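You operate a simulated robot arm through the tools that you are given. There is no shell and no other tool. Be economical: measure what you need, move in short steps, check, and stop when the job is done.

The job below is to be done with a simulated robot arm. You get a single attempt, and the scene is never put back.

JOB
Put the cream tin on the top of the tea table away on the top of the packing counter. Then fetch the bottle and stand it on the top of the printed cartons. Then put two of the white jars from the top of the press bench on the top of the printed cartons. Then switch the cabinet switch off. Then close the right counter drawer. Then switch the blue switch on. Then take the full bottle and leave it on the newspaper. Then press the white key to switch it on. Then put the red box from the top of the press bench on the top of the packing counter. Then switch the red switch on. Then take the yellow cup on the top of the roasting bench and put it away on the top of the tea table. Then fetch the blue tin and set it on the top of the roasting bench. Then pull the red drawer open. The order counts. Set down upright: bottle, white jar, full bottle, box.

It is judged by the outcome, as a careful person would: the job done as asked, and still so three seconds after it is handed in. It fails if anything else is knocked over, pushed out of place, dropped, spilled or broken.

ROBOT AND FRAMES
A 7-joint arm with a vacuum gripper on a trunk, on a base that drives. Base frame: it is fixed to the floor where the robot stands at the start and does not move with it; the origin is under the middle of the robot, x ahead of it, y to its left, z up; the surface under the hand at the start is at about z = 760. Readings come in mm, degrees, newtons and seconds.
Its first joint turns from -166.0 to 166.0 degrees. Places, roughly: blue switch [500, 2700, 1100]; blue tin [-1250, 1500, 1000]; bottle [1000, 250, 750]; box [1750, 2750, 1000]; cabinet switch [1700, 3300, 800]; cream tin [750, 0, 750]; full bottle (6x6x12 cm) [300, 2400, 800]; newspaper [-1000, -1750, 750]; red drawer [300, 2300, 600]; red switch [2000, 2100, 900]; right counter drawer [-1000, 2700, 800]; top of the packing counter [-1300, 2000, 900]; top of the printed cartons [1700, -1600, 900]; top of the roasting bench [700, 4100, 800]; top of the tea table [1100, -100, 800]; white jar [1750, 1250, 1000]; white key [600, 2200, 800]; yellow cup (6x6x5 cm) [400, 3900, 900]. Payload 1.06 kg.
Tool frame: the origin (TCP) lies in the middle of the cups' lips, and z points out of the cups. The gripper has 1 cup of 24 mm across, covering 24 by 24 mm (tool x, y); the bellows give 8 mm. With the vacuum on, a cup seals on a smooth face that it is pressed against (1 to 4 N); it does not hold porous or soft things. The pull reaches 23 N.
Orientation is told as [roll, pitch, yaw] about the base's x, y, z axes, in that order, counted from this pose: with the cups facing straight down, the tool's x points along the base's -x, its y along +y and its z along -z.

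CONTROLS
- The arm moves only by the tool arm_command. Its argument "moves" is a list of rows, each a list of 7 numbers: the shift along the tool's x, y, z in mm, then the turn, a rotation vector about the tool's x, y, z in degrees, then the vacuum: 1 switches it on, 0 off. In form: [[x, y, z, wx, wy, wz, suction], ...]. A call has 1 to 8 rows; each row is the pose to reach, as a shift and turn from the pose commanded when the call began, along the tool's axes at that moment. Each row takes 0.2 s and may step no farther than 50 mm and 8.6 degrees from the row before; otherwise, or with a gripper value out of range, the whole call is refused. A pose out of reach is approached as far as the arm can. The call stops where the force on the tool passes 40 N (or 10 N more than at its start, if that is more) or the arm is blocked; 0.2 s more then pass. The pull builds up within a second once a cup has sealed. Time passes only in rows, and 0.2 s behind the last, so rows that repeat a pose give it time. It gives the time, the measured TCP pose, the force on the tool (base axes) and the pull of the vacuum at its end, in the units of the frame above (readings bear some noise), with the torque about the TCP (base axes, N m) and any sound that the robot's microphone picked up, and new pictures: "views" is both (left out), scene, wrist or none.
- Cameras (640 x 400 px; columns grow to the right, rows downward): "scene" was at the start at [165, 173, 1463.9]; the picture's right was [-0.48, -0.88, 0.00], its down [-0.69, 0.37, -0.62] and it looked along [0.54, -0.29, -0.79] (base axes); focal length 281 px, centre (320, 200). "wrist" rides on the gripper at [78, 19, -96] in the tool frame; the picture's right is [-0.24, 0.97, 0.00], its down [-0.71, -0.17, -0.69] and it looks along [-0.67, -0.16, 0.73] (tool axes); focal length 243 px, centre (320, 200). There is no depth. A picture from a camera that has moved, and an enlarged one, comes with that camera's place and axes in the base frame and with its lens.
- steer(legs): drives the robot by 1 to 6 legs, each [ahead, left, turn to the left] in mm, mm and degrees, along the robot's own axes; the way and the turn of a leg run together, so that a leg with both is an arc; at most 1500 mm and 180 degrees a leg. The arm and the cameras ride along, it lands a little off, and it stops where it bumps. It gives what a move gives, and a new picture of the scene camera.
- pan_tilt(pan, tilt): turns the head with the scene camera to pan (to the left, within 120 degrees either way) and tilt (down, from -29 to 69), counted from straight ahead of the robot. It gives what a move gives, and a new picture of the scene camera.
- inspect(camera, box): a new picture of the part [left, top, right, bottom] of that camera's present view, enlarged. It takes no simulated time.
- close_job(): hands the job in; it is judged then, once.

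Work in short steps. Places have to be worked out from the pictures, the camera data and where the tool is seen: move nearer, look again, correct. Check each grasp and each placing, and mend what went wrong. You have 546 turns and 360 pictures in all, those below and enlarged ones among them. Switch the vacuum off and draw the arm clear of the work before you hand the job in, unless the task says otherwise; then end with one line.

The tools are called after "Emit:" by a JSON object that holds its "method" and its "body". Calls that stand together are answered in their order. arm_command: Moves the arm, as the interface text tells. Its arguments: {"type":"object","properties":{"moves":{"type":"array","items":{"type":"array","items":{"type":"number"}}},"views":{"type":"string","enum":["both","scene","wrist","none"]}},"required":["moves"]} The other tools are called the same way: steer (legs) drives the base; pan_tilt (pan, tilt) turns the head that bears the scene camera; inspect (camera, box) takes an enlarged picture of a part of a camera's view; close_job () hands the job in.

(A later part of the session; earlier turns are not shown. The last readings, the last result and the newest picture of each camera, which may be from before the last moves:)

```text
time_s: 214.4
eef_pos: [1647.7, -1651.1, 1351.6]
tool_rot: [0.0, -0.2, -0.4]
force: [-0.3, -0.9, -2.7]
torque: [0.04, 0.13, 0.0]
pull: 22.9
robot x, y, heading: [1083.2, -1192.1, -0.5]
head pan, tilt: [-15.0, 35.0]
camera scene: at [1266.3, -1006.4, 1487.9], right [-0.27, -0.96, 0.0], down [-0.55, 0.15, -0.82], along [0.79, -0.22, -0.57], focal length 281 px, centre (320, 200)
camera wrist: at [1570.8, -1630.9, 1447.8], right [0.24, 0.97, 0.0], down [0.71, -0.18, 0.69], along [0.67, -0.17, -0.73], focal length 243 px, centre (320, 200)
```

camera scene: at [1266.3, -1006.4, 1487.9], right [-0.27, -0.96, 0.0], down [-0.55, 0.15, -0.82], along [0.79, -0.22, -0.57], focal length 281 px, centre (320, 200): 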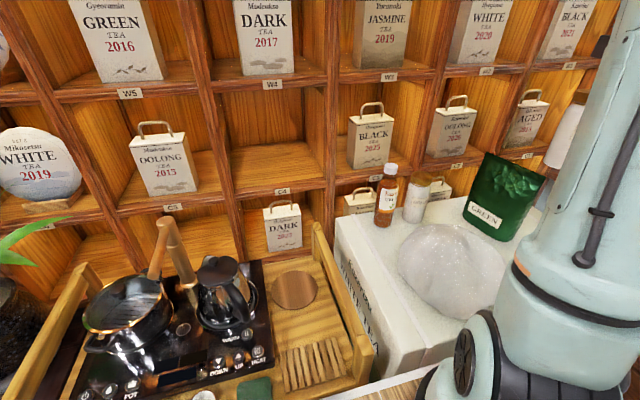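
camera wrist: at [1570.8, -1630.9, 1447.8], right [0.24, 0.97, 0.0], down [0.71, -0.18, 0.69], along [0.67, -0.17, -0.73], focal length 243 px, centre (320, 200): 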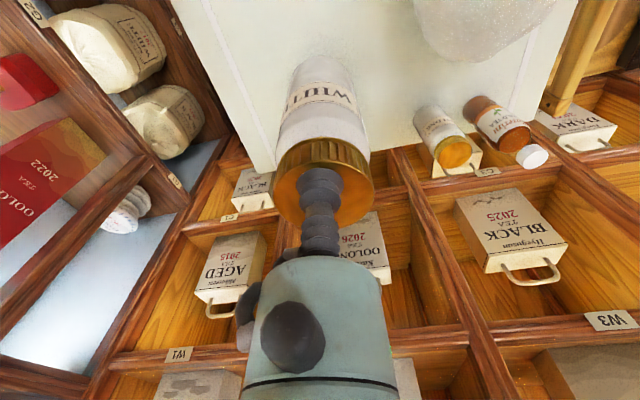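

The jar hangs above free surface; the pack is behind. I shift a little forward/right to [1612, -1688] for margin and come down to just above the surface.

Emit:
{"method": "arm_command", "body": {"moves": [[18, -20, 20, 0, 0, 0, 1], [36, -37, 50, 0, 0, 0, 1], [36, -37, 95, 0, 0, 0, 1], [36, -37, 140, 0, 0, 0, 1], [36, -37, 185, 0, 0, 0, 1], [36, -37, 225, 0, 0, 0, 1], [36, -37, 245, 0, 0, 0, 1]]}}

```text
time_s: 216.0
eef_pos: [1610.9, -1686.8, 1108.0]
tool_rot: [0.0, -0.1, -0.4]
force: [0.6, -0.5, -2.3]
torque: [0.0, 0.14, -0.01]
pull: 23.0
robot x, y, heading: [1079.9, -1193.2, -0.5]
head pan, tilt: [-15.0, 35.0]
camera scene: at [1265.8, -1006.6, 1488.0], right [-0.27, -0.96, 0.0], down [-0.55, 0.15, -0.82], along [0.79, -0.22, -0.57], focal length 281 px, centre (320, 200)
camera wrist: at [1534.0, -1667.8, 1202.9], right [0.24, 0.97, 0.0], down [0.71, -0.18, 0.69], along [0.67, -0.17, -0.73], focal length 243 px, centre (320, 200)
```

scene: 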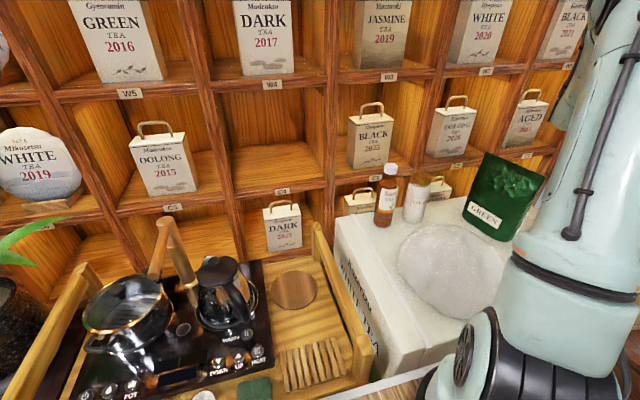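
wrist: 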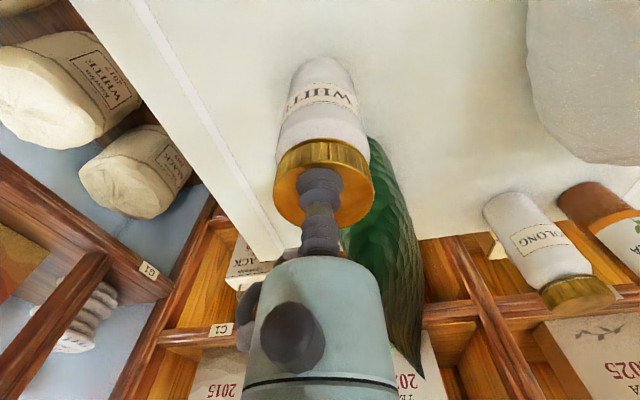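

All clear around. I lower in small steps to contact.

Emit:
{"method": "arm_command", "body": {"moves": [[0, 0, 8, 0, 0, 0, 1], [0, 0, 13, 0, 0, 0, 1], [0, 0, 17, 0, 0, 0, 1], [0, 0, 20, 0, 0, 0, 1], [0, 0, 20, 0, 0, 0, 1]], "views": "none"}}

```text
time_s: 217.2
eef_pos: [1612.3, -1686.8, 1088.8]
tool_rot: [0.0, -0.1, -0.4]
force: [-2.9, -0.3, 17.1]
torque: [0.05, 0.15, -0.01]
pull: 23.1
robot x, y, heading: [1078.3, -1192.6, -0.7]
head pan, tilt: [-15.0, 35.0]
```

It rests (17 N). I release and rise.

Emit:
{"method": "arm_command", "body": {"moves": [[0, 0, -2, 0, 0, 0, 0], [0, 0, -2, 0, 0, 0, 0], [0, 0, -2, 0, 0, 0, 0], [0, 0, -12, 0, 0, 0, 0], [0, 0, -50, 0, 0, 0, 0], [0, 0, -95, 0, 0, 0, 0], [0, 0, -140, 0, 0, 0, 0], [0, 0, -185, 0, 0, 0, 0]], "views": "wrist"}}

```text
time_s: 219.0
eef_pos: [1611.5, -1687.0, 1273.5]
tool_rot: [0.1, 0.1, -0.4]
force: [0.5, -1.1, 0.2]
torque: [0.03, -0.02, 0.04]
pull: 0.0
robot x, y, heading: [1080.0, -1192.7, -0.6]
head pan, tilt: [-15.0, 35.0]
camera wrist: at [1533.5, -1668.0, 1368.7], right [0.24, 0.97, 0.0], down [0.71, -0.18, 0.69], along [0.67, -0.17, -0.73], focal length 243 px, centre (320, 200)
```

wrist: 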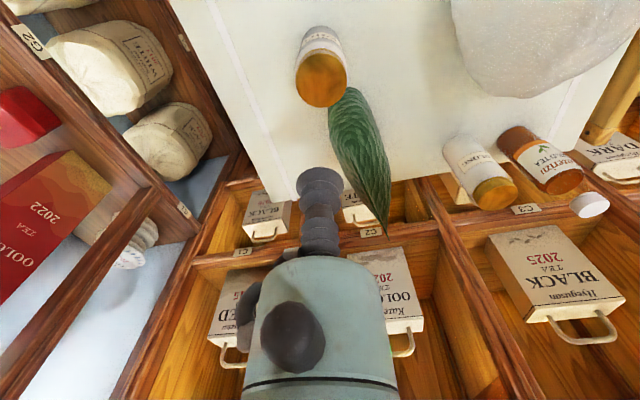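

Bottle and both jars stand. I swing the arm back and leave the cartons.

Emit:
{"method": "arm_command", "body": {"moves": [[-30, 36, 0, 0, 0, 0, 0], [-60, 72, 0, 0, 0, 0, 0], [-90, 108, 0, 0, 0, 0, 0], [-120, 144, 0, 0, 0, 0, 0], [-145, 180, 0, 0, 0, 0, 0], [-165, 220, 0, 0, 0, 0, 0], [-180, 260, 0, 0, 0, 0, 0], [-188, 300, 0, 0, 0, 0, 0]], "views": "none"}}

Emit:
{"method": "arm_command", "body": {"moves": [[10, 40, 0, 0, 0, 0, 0], [30, 80, 0, 0, 0, 0, 0], [50, 120, 0, 0, 0, 0, 0], [70, 160, 0, 0, 0, 0, 0], [90, 195, 0, 0, 0, 0, 0]], "views": "none"}}

Emit:
{"method": "steer", "body": {"legs": [[-1240, 0, 0.5], [0, 1450, 0], [0, 920, 0]]}}

Emit:
{"method": "pan_tilt", "body": {"pan": 35, "tilt": 25}}

```text
time_s: 220.8
eef_pos: [1799.8, -1390.1, 1271.9]
tool_rot: [0.0, 0.0, -0.6]
force: [0.8, 0.5, 0.6]
torque: [0.02, -0.02, 0.01]
pull: 0.1
robot x, y, heading: [1079.7, -1192.0, -0.5]
head pan, tilt: [-15.0, 35.0]
```

```text
time_s: 222.0
eef_pos: [1713.8, -1193.9, 1272.4]
tool_rot: [0.0, 0.0, -0.4]
force: [-0.3, -0.2, 0.1]
torque: [0.0, 0.01, -0.01]
pull: 0.1
robot x, y, heading: [1080.5, -1194.6, -0.6]
head pan, tilt: [-15.0, 35.0]
```

```text
time_s: 239.5
eef_pos: [472.7, 1179.8, 1271.8]
tool_rot: [0.0, -0.1, -0.1]
force: [0.5, 0.4, 0.1]
torque: [-0.03, 0.01, 0.02]
pull: 0.0
robot x, y, heading: [-160.6, 1181.4, -0.3]
head pan, tilt: [-15.0, 35.0]
camera scene: at [23.7, 1364.3, 1488.0], right [-0.26, -0.96, 0.0], down [-0.55, 0.15, -0.82], along [0.79, -0.21, -0.57], focal length 281 px, centre (320, 200)
```

scene: 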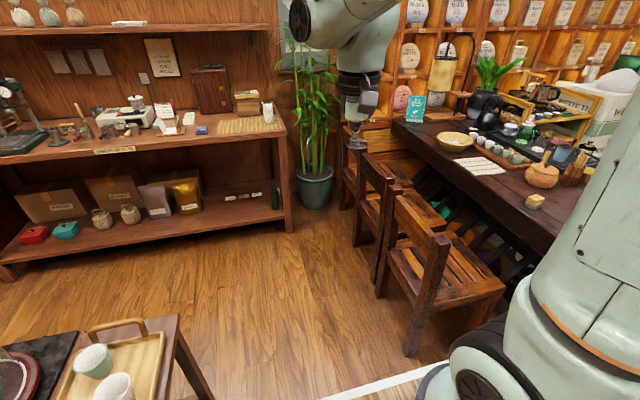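

```text
time_s: 240.7
eef_pos: [471.6, 1179.2, 1273.2]
tool_rot: [0.1, 0.0, 0.0]
force: [0.2, 0.5, 0.8]
torque: [-0.01, -0.01, 0.01]
pull: 0.1
robot x, y, heading: [-163.4, 1178.3, -0.2]
head pan, tilt: [35.0, 25.0]
camera scene: at [14.4, 1439.9, 1503.7], right [0.57, -0.82, 0.0], down [-0.35, -0.24, -0.91], along [0.74, 0.52, -0.42], focal length 281 px, centre (320, 200)
```

scene: 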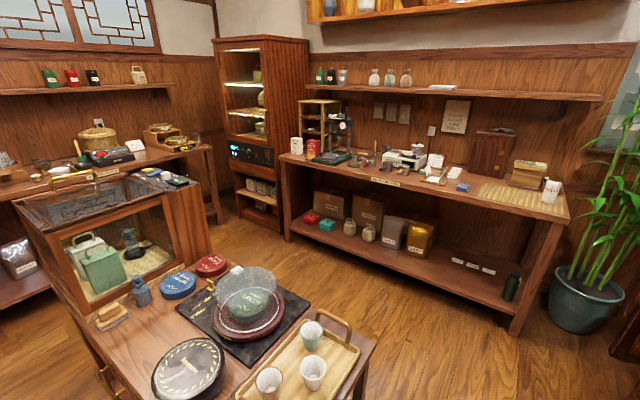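

The cabinet's control panel is at about [1700, 3400, 815]. I go along the aisle between the island and the press bench, sideways, staying clear of both.

Emit:
{"method": "steer", "body": {"legs": [[1185, 0, 0.2], [0, 1100, 0]]}}

```text
time_s: 251.9
eef_pos: [1643.3, 2296.7, 1272.1]
tool_rot: [0.0, -0.1, 0.9]
force: [0.9, 0.5, 0.2]
torque: [0.03, 0.02, 0.04]
pull: 0.0
robot x, y, heading: [1010.6, 2284.8, 0.8]
head pan, tilt: [35.0, 25.0]
camera scene: at [1180.2, 2550.1, 1503.7], right [0.58, -0.81, 0.0], down [-0.34, -0.25, -0.91], along [0.73, 0.53, -0.42], focal length 281 px, centre (320, 200)
```

scene: 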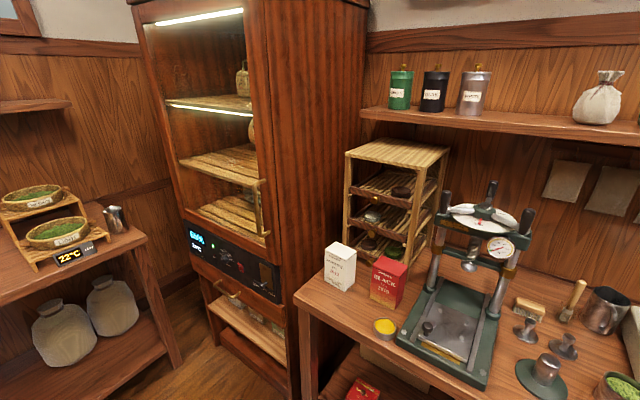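

The cabinet's panel and the red box are in view. I enlarge the panel.

Emit:
{"method": "inspect", "body": {"camera": "scene", "box": [170, 210, 298, 310]}}

Emit:
{"method": "steer", "body": {"legs": [[0, 850, -0.8]]}}

```text
4.00 times, centred on (234, 260) of scene
camera zoom: at [1180.2, 2550.1, 1503.7], right [0.58, -0.81, 0.0], down [-0.34, -0.25, -0.91], along [0.73, 0.53, -0.42], focal length 1124 px, centre (664, -40)
```

zoom: 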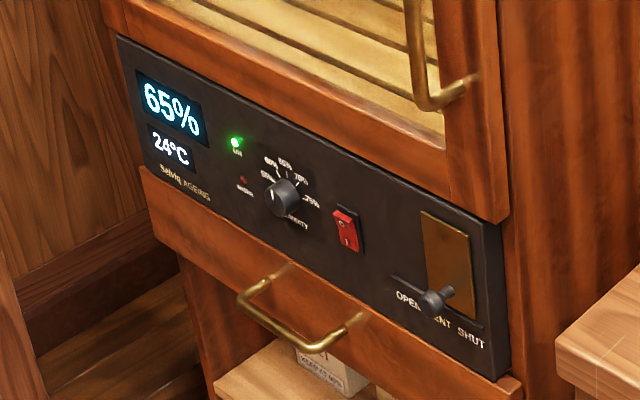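

```text
time_s: 256.4
eef_pos: [1633.5, 3144.5, 1272.2]
tool_rot: [-0.1, -0.1, 0.5]
force: [0.2, 0.6, 0.0]
torque: [-0.01, -0.01, 0.0]
pull: 0.0
robot x, y, heading: [1000.7, 3133.9, 0.4]
head pan, tilt: [35.0, 25.0]
camera scene: at [1172.7, 3399.7, 1503.7], right [0.58, -0.81, 0.0], down [-0.34, -0.25, -0.91], along [0.74, 0.53, -0.42], focal length 281 px, centre (320, 200)
```

scene: 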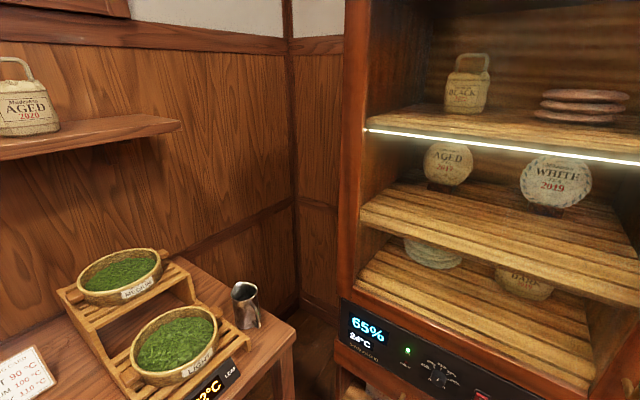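

The rocker is at about [1719, 3329, 805]. I turn the head straight to it to see the marks.

Emit:
{"method": "pan_tilt", "body": {"pan": 0, "tilt": 50}}

Emit:
{"method": "inspect", "body": {"camera": "scene", "box": [240, 150, 400, 250]}}

```text
time_s: 257.4
eef_pos: [1633.0, 3143.5, 1272.7]
tool_rot: [0.0, -0.2, 0.5]
force: [0.6, 0.5, -0.7]
torque: [-0.01, 0.03, 0.0]
pull: 0.1
robot x, y, heading: [1002.0, 3134.7, 0.7]
head pan, tilt: [0.0, 50.0]
camera scene: at [1174.7, 3346.9, 1466.3], right [0.01, -1.0, 0.0], down [-0.77, -0.01, -0.64], along [0.64, 0.01, -0.77], focal length 281 px, centre (320, 200)
```

scene: 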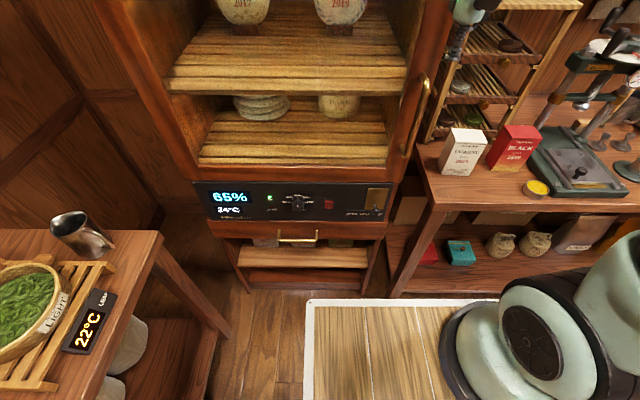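

```text
4.00 times, centred on (320, 200) of scene
camera zoom: at [1174.7, 3346.9, 1466.3], right [0.01, -1.0, 0.0], down [-0.77, -0.01, -0.64], along [0.64, 0.01, -0.77], focal length 1124 px, centre (320, 200)
```

zoom: 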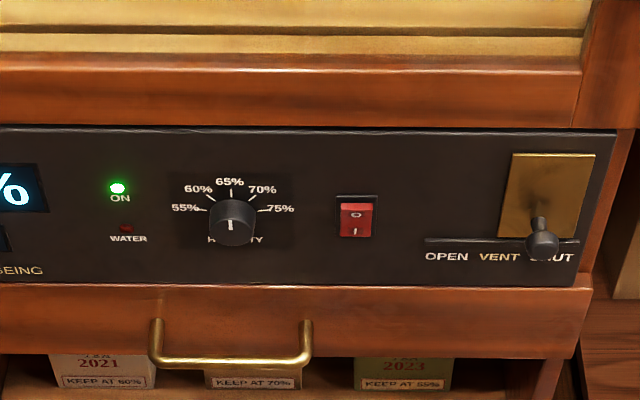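

The rocker has "O" at its top and is on now (green LED), so its upper half must be pushed. I shift to line up with it and look behind to see how far I can back off.

Emit:
{"method": "steer", "body": {"legs": [[0, 195, -0.5]]}}

Emit:
{"method": "pan_tilt", "body": {"pan": 120, "tilt": 40}}

Emit:
{"method": "pan_tilt", "body": {"pan": -120, "tilt": 35}}

```text
time_s: 259.0
eef_pos: [1633.1, 3333.2, 1271.8]
tool_rot: [0.0, -0.1, -0.1]
force: [0.0, -0.9, -0.6]
torque: [-0.01, 0.04, 0.01]
pull: 0.1
robot x, y, heading: [1001.2, 3333.6, 0.0]
head pan, tilt: [0.0, 50.0]
camera scene: at [1175.8, 3540.7, 1466.2], right [0.0, -1.0, 0.0], down [-0.77, 0.0, -0.64], along [0.64, 0.0, -0.77], focal length 281 px, centre (320, 200)
```

scene: 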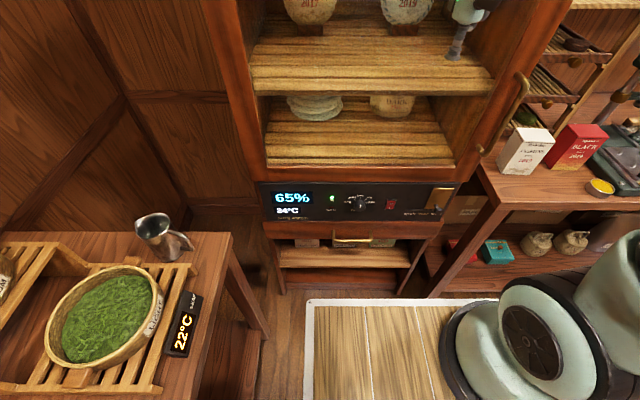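

```text
time_s: 261.0
eef_pos: [1632.9, 3333.2, 1272.0]
tool_rot: [0.0, -0.2, 0.0]
force: [0.3, -0.2, 0.0]
torque: [0.01, 0.0, 0.0]
pull: 0.0
robot x, y, heading: [999.6, 3329.9, -0.1]
head pan, tilt: [120.0, 40.0]
camera scene: at [1056.4, 3614.3, 1480.4], right [0.87, 0.5, 0.0], down [0.32, -0.56, -0.77], along [-0.38, 0.66, -0.64], focal length 281 px, centre (320, 200)
```

scene: 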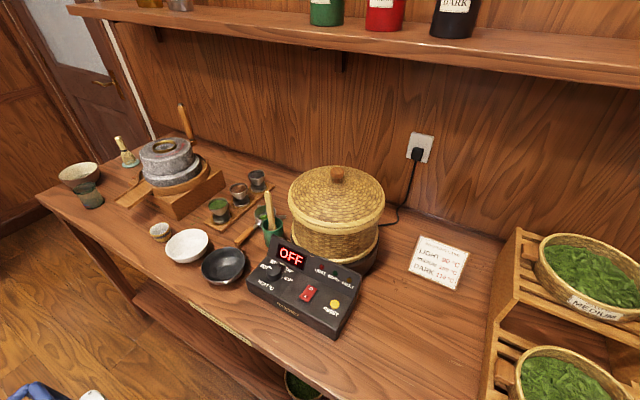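

```text
time_s: 264.4
eef_pos: [1632.2, 3333.2, 1273.2]
tool_rot: [0.0, -0.1, 0.0]
force: [0.6, 0.5, -0.3]
torque: [0.0, -0.03, 0.0]
pull: 0.1
robot x, y, heading: [998.4, 3333.9, -0.1]
head pan, tilt: [-120.0, 35.0]
camera scene: at [1054.7, 3464.4, 1488.0], right [-0.87, 0.5, 0.0], down [0.29, 0.5, -0.82], along [-0.41, -0.71, -0.57], focal length 281 px, centre (320, 200)
```

scene: 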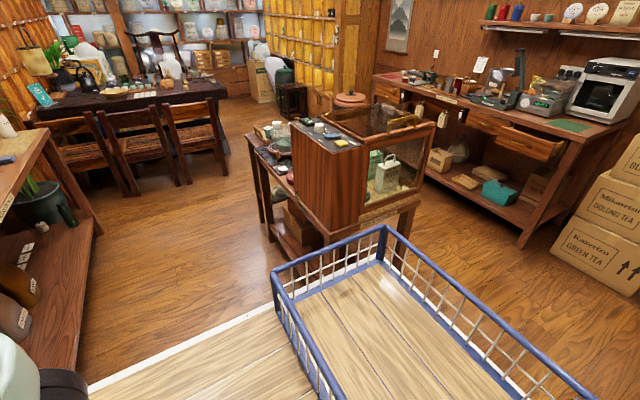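

Behind me is free (island ends near y 2830). I back off 260 mm to give the arm room for a horizontal tool, and face the head to the panel.

Emit:
{"method": "steer", "body": {"legs": [[-260, 0, 0]]}}

Emit:
{"method": "pan_tilt", "body": {"pan": 0, "tilt": 40}}

Emit:
{"method": "inspect", "body": {"camera": "scene", "box": [280, 140, 440, 240]}}

```text
time_s: 266.3
eef_pos: [1370.8, 3331.5, 1272.6]
tool_rot: [0.1, -0.2, -0.1]
force: [-0.3, -0.6, -0.9]
torque: [-0.02, 0.01, 0.03]
pull: 0.0
robot x, y, heading: [738.2, 3335.6, -0.2]
head pan, tilt: [-120.0, 35.0]
camera scene: at [793.6, 3464.7, 1488.0], right [-0.86, 0.5, 0.0], down [0.29, 0.5, -0.82], along [-0.41, -0.71, -0.57], focal length 281 px, centre (320, 200)
```

scene: 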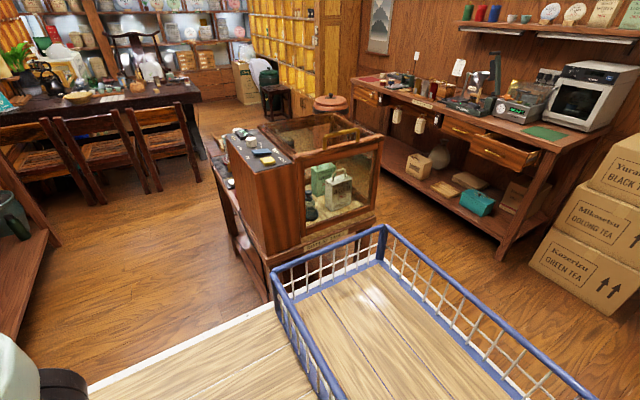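

```text
time_s: 268.3
eef_pos: [1372.2, 3333.2, 1273.5]
tool_rot: [0.0, -0.1, -0.2]
force: [-0.3, 0.6, 0.1]
torque: [0.02, 0.01, 0.06]
pull: 0.0
robot x, y, heading: [741.8, 3336.8, -0.2]
head pan, tilt: [0.0, 40.0]
camera scene: at [922.9, 3540.6, 1480.4], right [0.0, -1.0, 0.0], down [-0.64, 0.0, -0.77], along [0.77, 0.0, -0.64], focal length 281 px, centre (320, 200)
```

scene: 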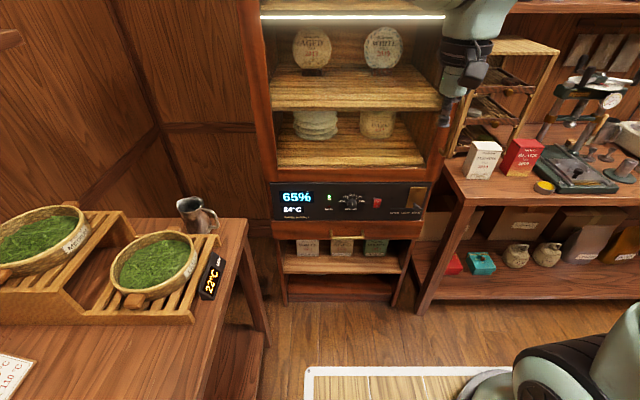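

```text
4.00 times, centred on (360, 190) of scene
camera zoom: at [922.9, 3540.6, 1480.4], right [0.0, -1.0, 0.0], down [-0.64, 0.0, -0.77], along [0.77, 0.0, -0.64], focal length 1124 px, centre (160, 240)
```

zoom: 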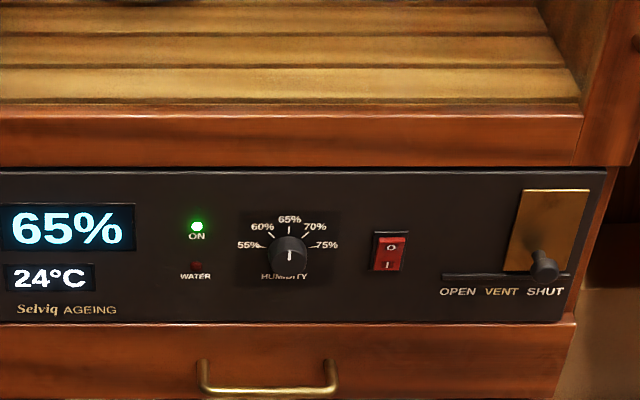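

The rocker centre triangulates to [1712, 3325, 801]. I now turn the tool to point forward (+x) while easing it forward and down.

Emit:
{"method": "arm_command", "body": {"moves": [[-12, 0, 15, 0, -8, 0, 0], [-24, 0, 30, 0, -16, 0, 0], [-36, 0, 45, 0, -24, 0, 0], [-48, 0, 60, 0, -32, 0, 0], [-60, 0, 75, 0, -40, 0, 0], [-72, 0, 90, 0, -48, 0, 0], [-84, 0, 105, 0, -56, 0, 0], [-96, 0, 120, 0, -64, 0, 0]], "views": "scene"}}

```text
time_s: 270.3
eef_pos: [1458.6, 3383.6, 1152.2]
tool_rot: [-0.8, -64.1, 7.0]
force: [-0.4, -0.2, 0.1]
torque: [0.0, -0.03, 0.0]
pull: 0.1
out of reach, approached as far as the arm can: row 5, 6
robot x, y, heading: [741.3, 3330.6, -0.5]
head pan, tilt: [0.0, 40.0]
stopped in row 8: the arm was blocked; the commanded pose is now the measured one
camera scene: at [923.4, 3541.7, 1480.2], right [0.01, -1.0, 0.0], down [-0.64, -0.01, -0.76], along [0.76, 0.01, -0.64], focal length 281 px, centre (320, 200)
```

scene: 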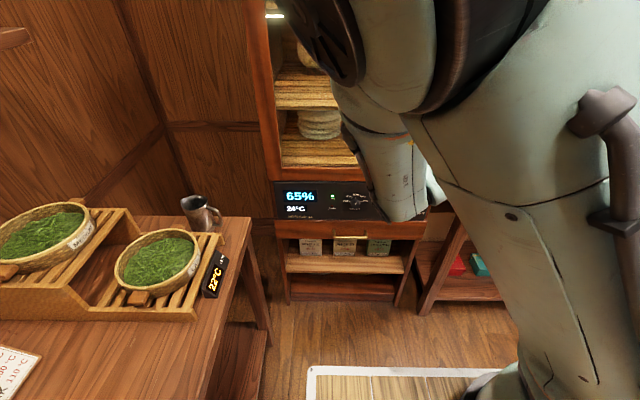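

The elbow swung against the head mast. I undo the turn while moving the hand outward, and will approach from a more stretched pose.

Emit:
{"method": "arm_command", "body": {"moves": [[-4, 0, 9, 0, 8, 0, 0], [-9, 0, 18, 0, 16, 0, 0], [-13, 0, 27, 0, 24, 0, 0], [-18, 0, 36, 0, 32, 0, 0], [-22, 0, 45, 0, 40, 0, 0], [-26, 0, 54, 0, 48, 0, 0], [-31, 0, 63, 0, 56, 0, 0], [-35, 0, 72, 0, 64, 0, 0]], "views": "scene"}}

```text
time_s: 272.1
eef_pos: [1538.6, 3392.2, 1152.6]
tool_rot: [-0.3, -0.2, 6.3]
force: [-0.4, 0.5, 0.5]
torque: [-0.03, -0.02, 0.03]
pull: 0.1
robot x, y, heading: [735.7, 3336.9, -0.4]
head pan, tilt: [0.0, 40.0]
camera scene: at [922.7, 3540.2, 1480.5], right [0.0, -1.0, 0.0], down [-0.64, 0.0, -0.77], along [0.77, 0.0, -0.64], focal length 281 px, centre (320, 200)
```

scene: 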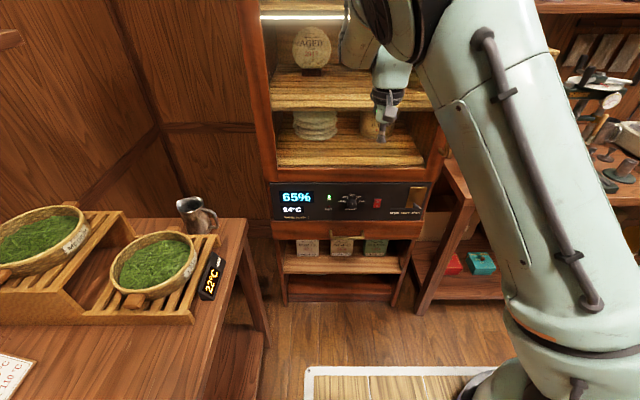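

Tool is back to vertical. I back off another 120 mm so the arm works more stretched, then straighten the yaw and move out and down before turning the tool.

Emit:
{"method": "steer", "body": {"legs": [[-120, 0, 0.3]]}}

Emit:
{"method": "arm_command", "body": {"moves": [[-30, -15, 20, 0, 0, 2, 0], [-60, -30, 45, 0, 0, 4, 0], [-90, -45, 70, 0, 0, 6.3, 0], [-120, -62, 90, 0, 0, 6.3, 0], [-150, -62, 120, 0, 0, 6.3, 0]], "views": "scene"}}

```text
time_s: 273.3
eef_pos: [1415.7, 3396.3, 1152.3]
tool_rot: [-0.4, -0.2, 6.6]
force: [-0.5, 0.3, 0.1]
torque: [0.01, -0.04, -0.03]
pull: 0.0
robot x, y, heading: [615.8, 3332.9, 0.3]
head pan, tilt: [0.0, 40.0]
camera scene: at [800.2, 3541.7, 1480.4], right [0.0, -1.0, 0.0], down [-0.64, 0.0, -0.77], along [0.77, 0.0, -0.64], focal length 281 px, centre (320, 200)
```

scene: 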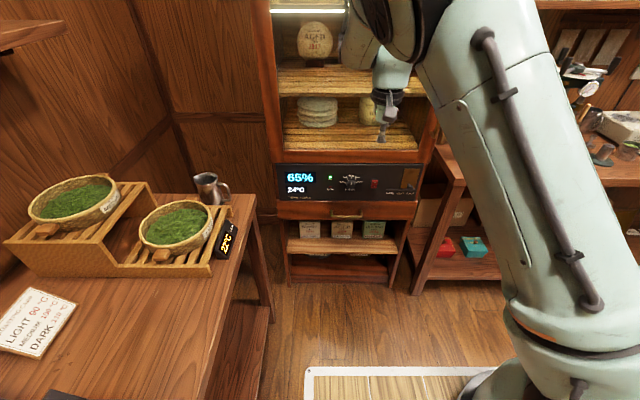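

```text
time_s: 274.5
eef_pos: [1572.8, 3353.4, 1034.4]
tool_rot: [-0.3, -0.2, 0.4]
force: [-0.4, 0.6, 0.5]
torque: [0.0, -0.03, -0.06]
pull: 0.0
robot x, y, heading: [618.6, 3330.7, 0.1]
head pan, tilt: [0.0, 40.0]
camera scene: at [799.6, 3541.8, 1480.5], right [0.0, -1.0, 0.0], down [-0.64, 0.0, -0.77], along [0.77, 0.0, -0.64], focal length 281 px, centre (320, 200)
```

scene: 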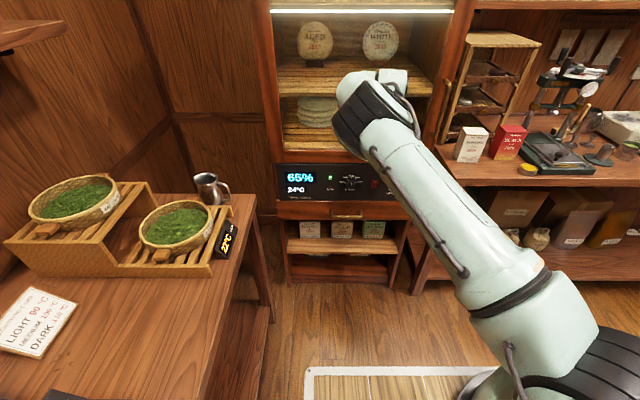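

The arm is well stretched now. I turn the tool forward in a first half.

Emit:
{"method": "arm_command", "body": {"moves": [[5, -7, 12, 0, -8, 0, 0], [10, -14, 24, 0, -16, 0, 0], [15, -21, 36, 0, -24, 0, 0], [15, -28, 50, 0, -32, 0, 0], [15, -28, 65, 0, -40, 0, 0]], "views": "scene"}}

```text
time_s: 275.7
eef_pos: [1557.1, 3325.0, 969.3]
tool_rot: [-0.5, -40.2, 0.4]
force: [-0.5, 0.8, 0.2]
torque: [0.0, -0.01, 0.02]
pull: 0.0
robot x, y, heading: [617.6, 3331.2, 0.2]
head pan, tilt: [0.0, 40.0]
camera scene: at [800.2, 3541.8, 1480.4], right [0.0, -1.0, 0.0], down [-0.64, 0.0, -0.77], along [0.77, 0.0, -0.64], focal length 281 px, centre (320, 200)
```

scene: 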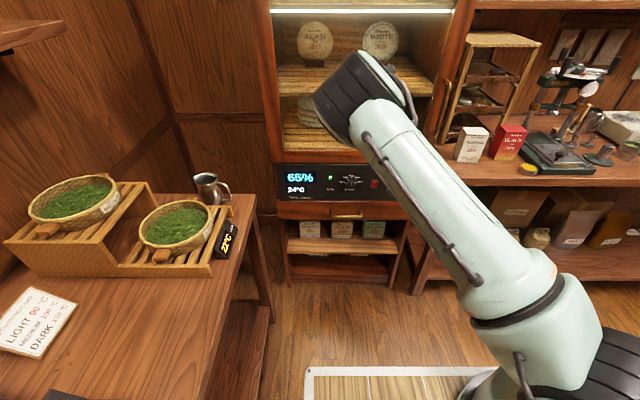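

Works well. I turn the remaining way while lowering to the rocker's height.

Emit:
{"method": "arm_command", "body": {"moves": [[10, 0, 18, 0, -8, 0, 0], [20, 0, 35, 0, -16, 0, 0], [31, 0, 52, 0, -24, 0, 0], [41, 0, 70, 0, -32, 0, 0], [52, 0, 88, 0, -40, 0, 0], [62, 0, 105, 0, -48, 0, 0]]}}

```text
time_s: 277.1
eef_pos: [1578.8, 3322.6, 923.9]
tool_rot: [-0.6, -66.5, 1.1]
force: [0.9, 0.3, 0.5]
torque: [-0.04, -0.02, -0.03]
pull: 0.0
out of reach, approached as far as the arm can: row 4, 5, 6
robot x, y, heading: [616.8, 3333.0, 0.1]
head pan, tilt: [0.0, 40.0]
camera scene: at [800.2, 3541.7, 1480.4], right [0.0, -1.0, 0.0], down [-0.64, 0.0, -0.77], along [0.77, 0.0, -0.64], focal length 281 px, centre (320, 200)
camera wrist: at [1460.4, 3339.4, 889.7], right [0.08, 0.97, 0.21], down [-0.34, -0.17, 0.92], along [0.93, -0.15, 0.32], focal length 243 px, centre (320, 200)
```

scene: 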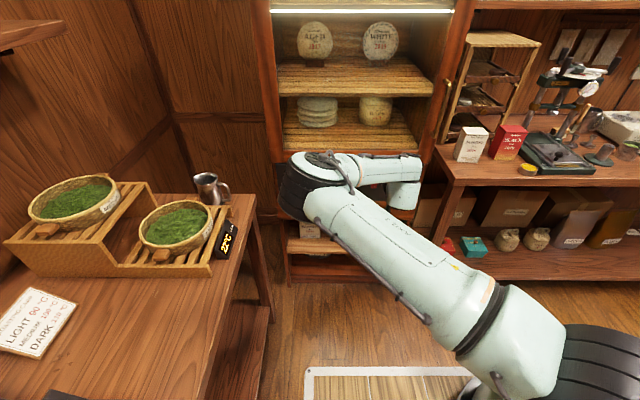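
wrist: 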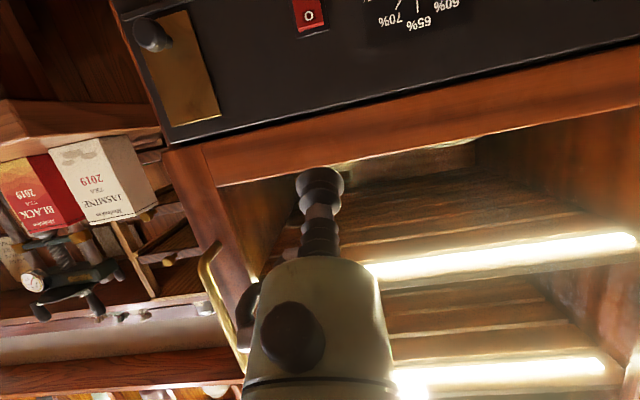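

The last part is out of reach in this folded pose. I back off another 170 mm to be more stretched, then reach out again.

Emit:
{"method": "steer", "body": {"legs": [[-170, 0, 0]]}}

Emit:
{"method": "arm_command", "body": {"moves": [[0, 0, 0, 0, 0, 0, 0]], "views": "none"}}

```text
time_s: 278.6
eef_pos: [1406.6, 3320.5, 924.9]
tool_rot: [-0.6, -66.6, 1.1]
force: [0.3, -0.8, 0.8]
torque: [0.0, 0.01, -0.01]
pull: 0.0
robot x, y, heading: [442.7, 3331.7, -0.0]
head pan, tilt: [0.0, 40.0]
camera scene: at [628.5, 3541.1, 1480.4], right [0.0, -1.0, 0.0], down [-0.64, 0.0, -0.77], along [0.77, 0.0, -0.64], focal length 281 px, centre (320, 200)
```

scene: 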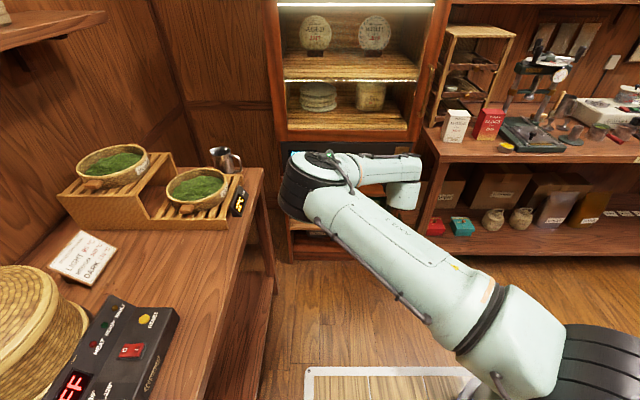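

```text
time_s: 279.0
eef_pos: [1407.8, 3321.0, 923.8]
tool_rot: [-0.6, -66.6, 1.1]
force: [0.4, 0.3, -0.7]
torque: [0.01, 0.01, 0.03]
pull: 0.1
robot x, y, heading: [442.8, 3327.9, 0.3]
head pan, tilt: [0.0, 40.0]
```

The commanded pose equals the reached one. I extend forward first, then turn the rest.

Emit:
{"method": "arm_command", "body": {"moves": [[-16, 0, 37, 0, 0, 0, 0], [-32, 0, 74, 0, 0, 0, 0], [-48, 0, 110, 0, 0, 0, 0], [-40, 0, 120, 0, -7, 0, 0], [-28, 0, 125, 0, -14, 0, 0], [-15, 0, 130, 0, -21, 0, 0]]}}

```text
time_s: 280.4
eef_pos: [1530.2, 3322.8, 919.3]
tool_rot: [-0.7, -69.7, 1.2]
force: [-0.5, 0.0, -0.8]
torque: [-0.01, -0.03, 0.0]
pull: 0.0
out of reach, approached as far as the arm can: row 4, 5, 6
robot x, y, heading: [442.8, 3332.4, 0.3]
head pan, tilt: [0.0, 40.0]
camera scene: at [628.5, 3541.1, 1480.4], right [0.0, -1.0, 0.0], down [-0.64, 0.0, -0.77], along [0.77, 0.0, -0.64], focal length 281 px, centre (320, 200)
camera wrist: at [1414.1, 3339.4, 877.9], right [0.07, 0.97, 0.22], down [-0.39, -0.17, 0.9], along [0.92, -0.15, 0.37], focal length 243 px, centre (320, 200)
```

scene: 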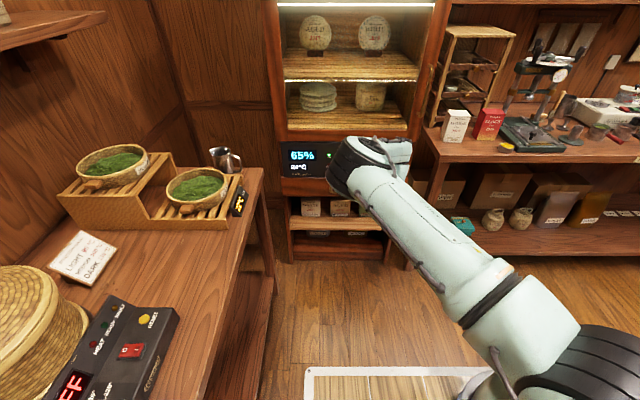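
wrist: 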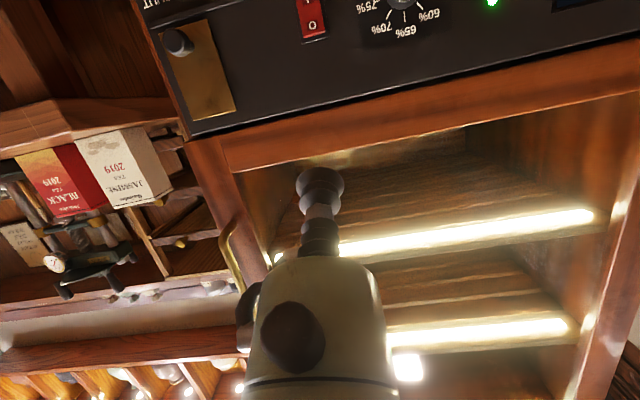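

About -70° is the limit here; a tilt near -58° should suffice since the upper lip then meets the rocker first. I lower to the rocker's height with that tilt.

Emit:
{"method": "arm_command", "body": {"moves": [[15, 0, 25, 0, 3, 0, 0], [31, 1, 50, 0, 6, 0, 0], [46, 2, 75, 0, 9, 0, 0], [62, 2, 100, 0, 12, 0, 0], [77, 3, 124, 0, 12, 0, 0]], "views": "wrist"}}

```text
time_s: 281.6
eef_pos: [1567.1, 3329.4, 843.3]
tool_rot: [-0.4, -57.6, 0.8]
force: [-0.6, 0.1, -0.1]
torque: [0.02, 0.03, 0.05]
pull: 0.0
out of reach, approached as far as the arm can: row 3, 4, 5
robot x, y, heading: [441.1, 3329.3, 0.2]
head pan, tilt: [0.0, 40.0]
camera wrist: at [1445.9, 3347.0, 828.5], right [0.12, 0.97, 0.2], down [-0.2, -0.17, 0.97], along [0.97, -0.15, 0.17], focal length 243 px, centre (320, 200)
```

wrist: 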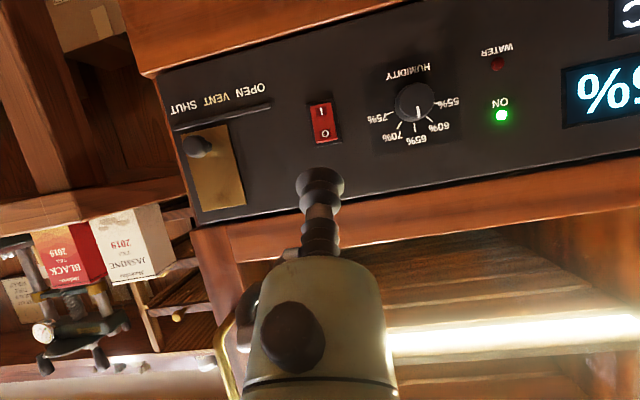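

The rocker centre is at about [1712, 3325, 795]. I take a -45° tilt, which is reachable lower, and go to just before the upper half.

Emit:
{"method": "arm_command", "body": {"moves": [[2, -1, 20, 0, 6, 0, 0], [4, -2, 40, 0, 12.6, 0, 0], [5, -3, 60, 0, 12.6, 0, 0], [6, -4, 75, 0, 12.6, 0, 0]], "views": "wrist"}}

```text
time_s: 282.6
eef_pos: [1559.0, 3339.4, 861.6]
tool_rot: [-0.3, -45.1, 0.8]
force: [0.1, -0.5, -0.4]
torque: [0.02, 0.0, -0.02]
pull: 0.1
out of reach, approached as far as the arm can: row 1, 2, 3, 4
robot x, y, heading: [447.2, 3334.5, 0.1]
head pan, tilt: [0.0, 40.0]
camera wrist: at [1437.1, 3356.6, 873.3], right [0.16, 0.97, 0.16], down [0.02, -0.17, 0.99], along [0.99, -0.15, -0.04], focal length 243 px, centre (320, 200)
```

wrist: 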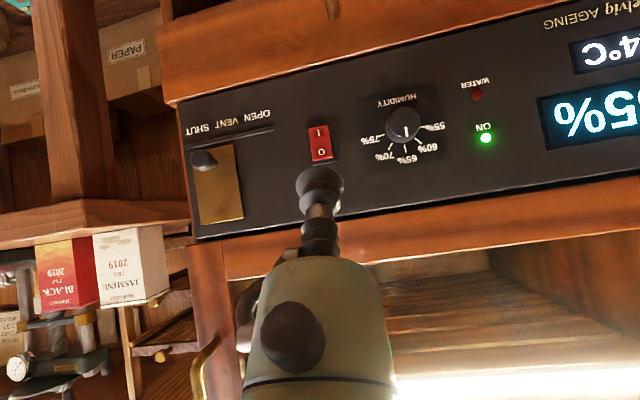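

The arm has drifted into a sideways elbow posture that limits it. I go back up to a vertical tool to reset the posture.

Emit:
{"method": "arm_command", "body": {"moves": [[-9, 0, -19, 0, 8, 0, 0], [-18, 0, -38, 0, 16, 0, 0], [-28, 0, -57, 0, 24, 0, 0], [-37, 0, -76, 0, 32, 0, 0], [-47, 0, -95, 0, 40, 0, 0], [-56, -12, -113, 0, 45, 0, 0]], "views": "scene"}}

```text
time_s: 284.0
eef_pos: [1479.4, 3325.7, 974.5]
tool_rot: [-0.2, -0.1, 0.7]
force: [1.3, 0.0, 0.5]
torque: [-0.05, 0.0, -0.02]
pull: 0.0
out of reach, approached as far as the arm can: row 4, 5, 6
robot x, y, heading: [448.1, 3332.5, 0.4]
head pan, tilt: [0.0, 40.0]
camera scene: at [628.5, 3541.5, 1480.4], right [0.0, -1.0, 0.0], down [-0.64, 0.0, -0.77], along [0.77, 0.0, -0.64], focal length 281 px, centre (320, 200)
```

scene: 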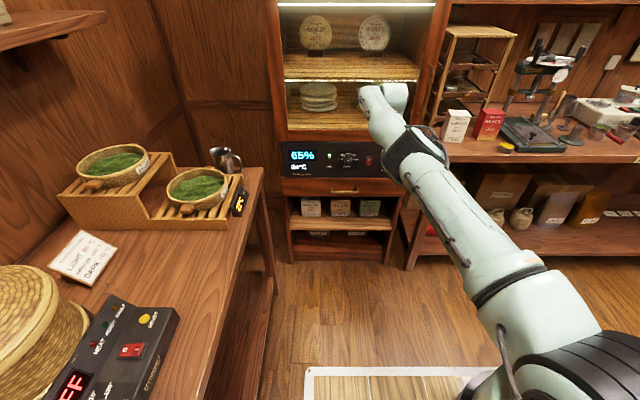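

Measured reach shows I over-stretched. Better: stand sideways (heading +90°) with the panel on my right, so the elbow can swing clear of the head. First I retract the hand up and in.

Emit:
{"method": "arm_command", "body": {"moves": [[38, 0, -30, 0, 0, 0, 0], [76, 0, -60, 0, 0, 0, 0], [114, 0, -90, 0, 0, 0, 0], [152, 0, -120, 0, 0, 0, 0], [190, 0, -150, 0, 0, 0, 0], [228, 0, -180, 0, 0, 0, 0], [266, 0, -210, 0, 0, 0, 0], [304, 0, -240, 0, 0, 0, 0]], "views": "scene"}}

```text
time_s: 285.8
eef_pos: [1174.4, 3320.3, 1213.4]
tool_rot: [-0.2, 0.0, 0.6]
force: [0.0, -0.4, 0.9]
torque: [0.0, 0.01, 0.01]
pull: 0.0
robot x, y, heading: [443.6, 3326.0, 0.6]
head pan, tilt: [0.0, 40.0]
camera scene: at [629.3, 3541.2, 1480.3], right [0.0, -1.0, 0.0], down [-0.64, 0.0, -0.77], along [0.77, 0.0, -0.64], focal length 281 px, centre (320, 200)
```

scene: 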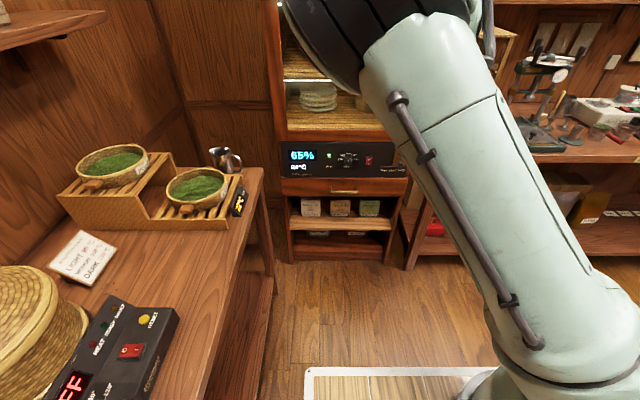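

Posture is normal again. I swing the arm to the robot's right in 6° steps.

Emit:
{"method": "arm_command", "body": {"moves": [[2.6, -49.5, 0, 0, 0, 6, 0], [10.4, -98.5, 0, 0, 0, 12, 0], [23.2, -146.5, 0, 0, 0, 18, 0], [41, -192.8, 0, 0, 0, 24, 0], [63.5, -237, 0, 0, 0, 30, 0], [90.5, -278.6, 0, 0, 0, 36, 0], [121.7, -317.2, 0, 0, 0, 42, 0], [156.8, -352.3, 0, 0, 0, 48, 0]], "views": "none"}}

Emit:
{"method": "arm_command", "body": {"moves": [[2.6, -49.5, 0, 0, 0, 6, 0], [10.4, -98.5, 0, 0, 0, 12, 0], [23.2, -146.5, 0, 0, 0, 18, 0], [41, -192.8, 0, 0, 0, 24, 0], [63.5, -237, 0, 0, 0, 30, 0], [90.5, -278.6, 0, 0, 0, 36, 0], [121.7, -317.2, 0, 0, 0, 42, 0]], "views": "none"}}

```text
time_s: 287.6
eef_pos: [1021.7, 2967.8, 1214.6]
tool_rot: [-0.2, -0.2, -47.3]
force: [1.1, 0.6, 0.6]
torque: [-0.04, 0.01, 0.0]
pull: 0.1
robot x, y, heading: [443.1, 3332.3, 0.3]
head pan, tilt: [0.0, 40.0]
```

```text
time_s: 289.2
eef_pos: [704.9, 2840.8, 1214.6]
tool_rot: [0.1, -0.2, -89.4]
force: [0.1, 0.4, -0.1]
torque: [0.01, 0.04, 0.0]
pull: 0.0
out of reach, approached as far as the arm can: row 1, 2
robot x, y, heading: [449.7, 3331.0, -0.0]
head pan, tilt: [0.0, 40.0]
```

The arm points right now. I drive ahead a little, turn left 90°, and then bring the robot sideways towards the cabinet.

Emit:
{"method": "steer", "body": {"legs": [[350, -50, 0], [0, 0, 90]]}}

Emit:
{"method": "pan_tilt", "body": {"pan": -60, "tilt": 40}}

```text
time_s: 295.3
eef_pos: [1285.9, 3540.8, 1213.8]
tool_rot: [0.1, -0.2, 0.3]
force: [0.0, 0.4, 0.4]
torque: [0.0, -0.01, 0.0]
pull: 0.0
robot x, y, heading: [796.7, 3284.8, 90.1]
head pan, tilt: [0.0, 40.0]
camera scene: at [583.5, 3466.4, 1480.4], right [1.0, 0.0, 0.0], down [0.0, -0.64, -0.77], along [0.0, 0.77, -0.64], focal length 281 px, centre (320, 200)
```

scene: 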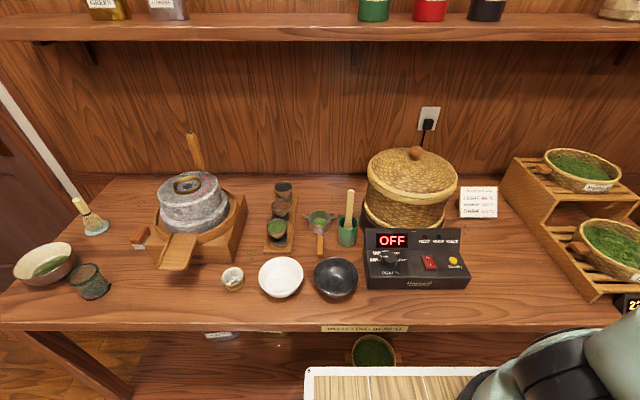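

```text
time_s: 296.6
eef_pos: [1286.0, 3540.2, 1213.7]
tool_rot: [0.2, -0.2, 0.3]
force: [0.3, -0.4, -0.2]
torque: [-0.01, -0.03, -0.03]
pull: 0.0
robot x, y, heading: [796.0, 3280.0, 89.9]
head pan, tilt: [-60.0, 40.0]
camera scene: at [657.1, 3424.0, 1480.4], right [0.5, -0.87, 0.0], down [-0.56, -0.32, -0.77], along [0.66, 0.38, -0.64], focal length 281 px, centre (320, 200)
```

scene: 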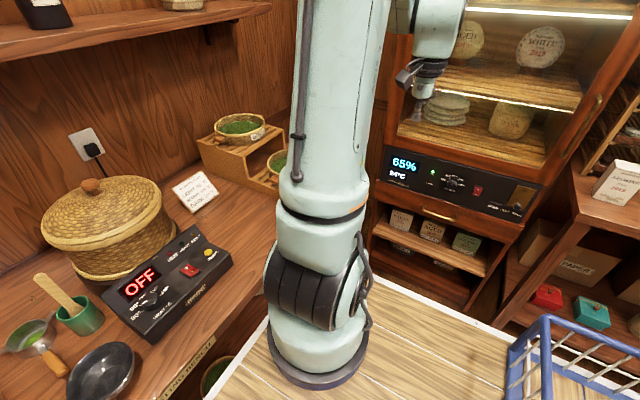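

Now I move to about (1060, 3095), with the panel 650 mm to the right of the arm axis.

Emit:
{"method": "steer", "body": {"legs": [[-185, 0, 0], [0, -264, 0]]}}

```text
time_s: 298.3
eef_pos: [1299.5, 3379.6, 1215.2]
tool_rot: [0.0, -0.1, -1.0]
force: [-0.4, 0.1, 0.3]
torque: [0.01, -0.02, 0.0]
pull: 0.0
robot x, y, heading: [802.3, 3129.6, 88.8]
head pan, tilt: [-60.0, 40.0]
stopped in leg 1: the robot was blocked; the commanded pose is now the measured one
camera scene: at [668.1, 3277.6, 1480.4], right [0.48, -0.88, 0.0], down [-0.56, -0.31, -0.77], along [0.67, 0.37, -0.64], focal length 281 px, centre (320, 200)
```

scene: 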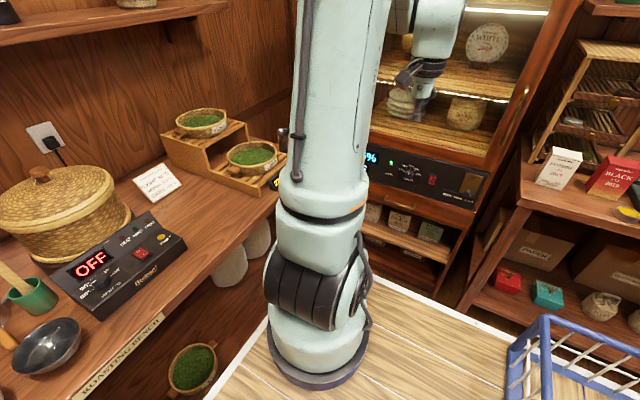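

I bumped the island's corner lightly with the rear. I move off it and then sideways, then check the island.

Emit:
{"method": "steer", "body": {"legs": [[30, 0, 1], [0, -264, 0]]}}

Emit:
{"method": "pan_tilt", "body": {"pan": 120, "tilt": 40}}

```text
time_s: 300.6
eef_pos: [1560.0, 3416.1, 1213.6]
tool_rot: [0.1, -0.3, 0.1]
force: [-0.1, 0.2, -0.1]
torque: [0.0, -0.02, 0.0]
pull: 0.1
robot x, y, heading: [1066.1, 3159.9, 89.6]
head pan, tilt: [-60.0, 40.0]
camera scene: at [930.4, 3303.8, 1480.4], right [0.49, -0.87, 0.0], down [-0.56, -0.32, -0.77], along [0.67, 0.38, -0.64], focal length 281 px, centre (320, 200)
```

scene: 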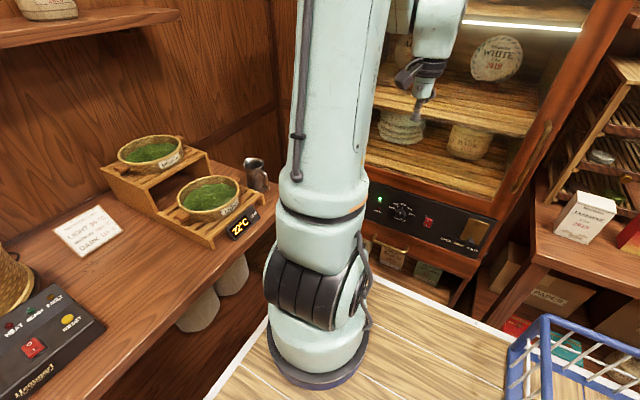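

```text
time_s: 303.3
eef_pos: [1559.7, 3415.8, 1214.8]
tool_rot: [0.1, -0.2, 0.0]
force: [0.4, 0.0, -0.9]
torque: [-0.01, -0.01, -0.01]
pull: 0.1
robot x, y, heading: [1067.5, 3159.5, 89.8]
head pan, tilt: [120.0, 40.0]
camera scene: at [782.6, 3219.7, 1480.4], right [-0.49, 0.87, 0.0], down [0.56, 0.32, -0.77], along [-0.67, -0.38, -0.64], focal length 281 px, centre (320, 200)
```

scene: 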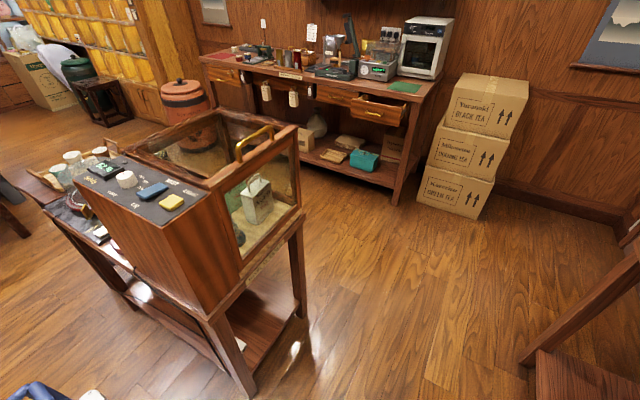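

The island is unharmed. Now I turn the tool forward (+x) with the elbow free to swing.

Emit:
{"method": "arm_command", "body": {"moves": [[0, -8, 15, 0, -8, 0, 0], [0, -16, 30, 0, -16, 0, 0], [0, -24, 45, 0, -24, 0, 0], [0, -32, 60, 0, -32, 0, 0], [0, -40, 75, 0, -40, 0, 0], [0, -48, 90, 0, -48, 0, 0], [0, -56, 105, 0, -56, 0, 0]], "views": "none"}}

Emit:
{"method": "pan_tilt", "body": {"pan": -60, "tilt": 40}}

```text
time_s: 304.9
eef_pos: [1562.5, 3385.9, 1102.6]
tool_rot: [-1.5, -47.4, 4.8]
force: [-0.9, -8.1, -0.5]
torque: [0.43, 0.01, 0.5]
pull: 0.0
out of reach, approached as far as the arm can: row 5, 7
robot x, y, heading: [1065.4, 3164.8, 89.6]
head pan, tilt: [120.0, 40.0]
```

```text
time_s: 307.6
eef_pos: [1562.4, 3390.4, 1101.7]
tool_rot: [-1.5, -47.2, 5.4]
force: [1.3, 0.0, -0.8]
torque: [-0.01, 0.03, 0.02]
pull: 0.1
robot x, y, heading: [1064.0, 3161.1, 89.4]
head pan, tilt: [-60.0, 40.0]
camera scene: at [930.3, 3303.8, 1480.4], right [0.5, -0.87, 0.0], down [-0.56, -0.32, -0.77], along [0.67, 0.38, -0.64], focal length 281 px, centre (320, 200)
```

scene: 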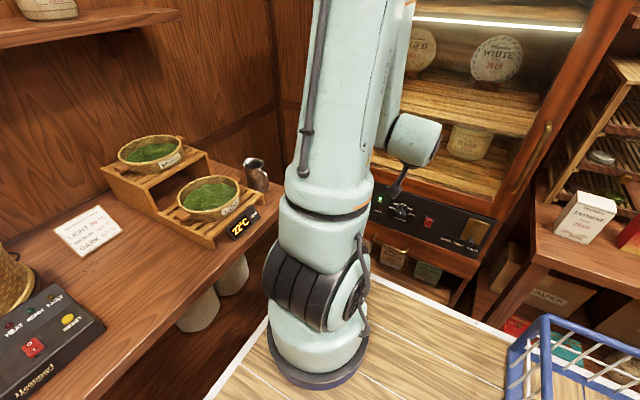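

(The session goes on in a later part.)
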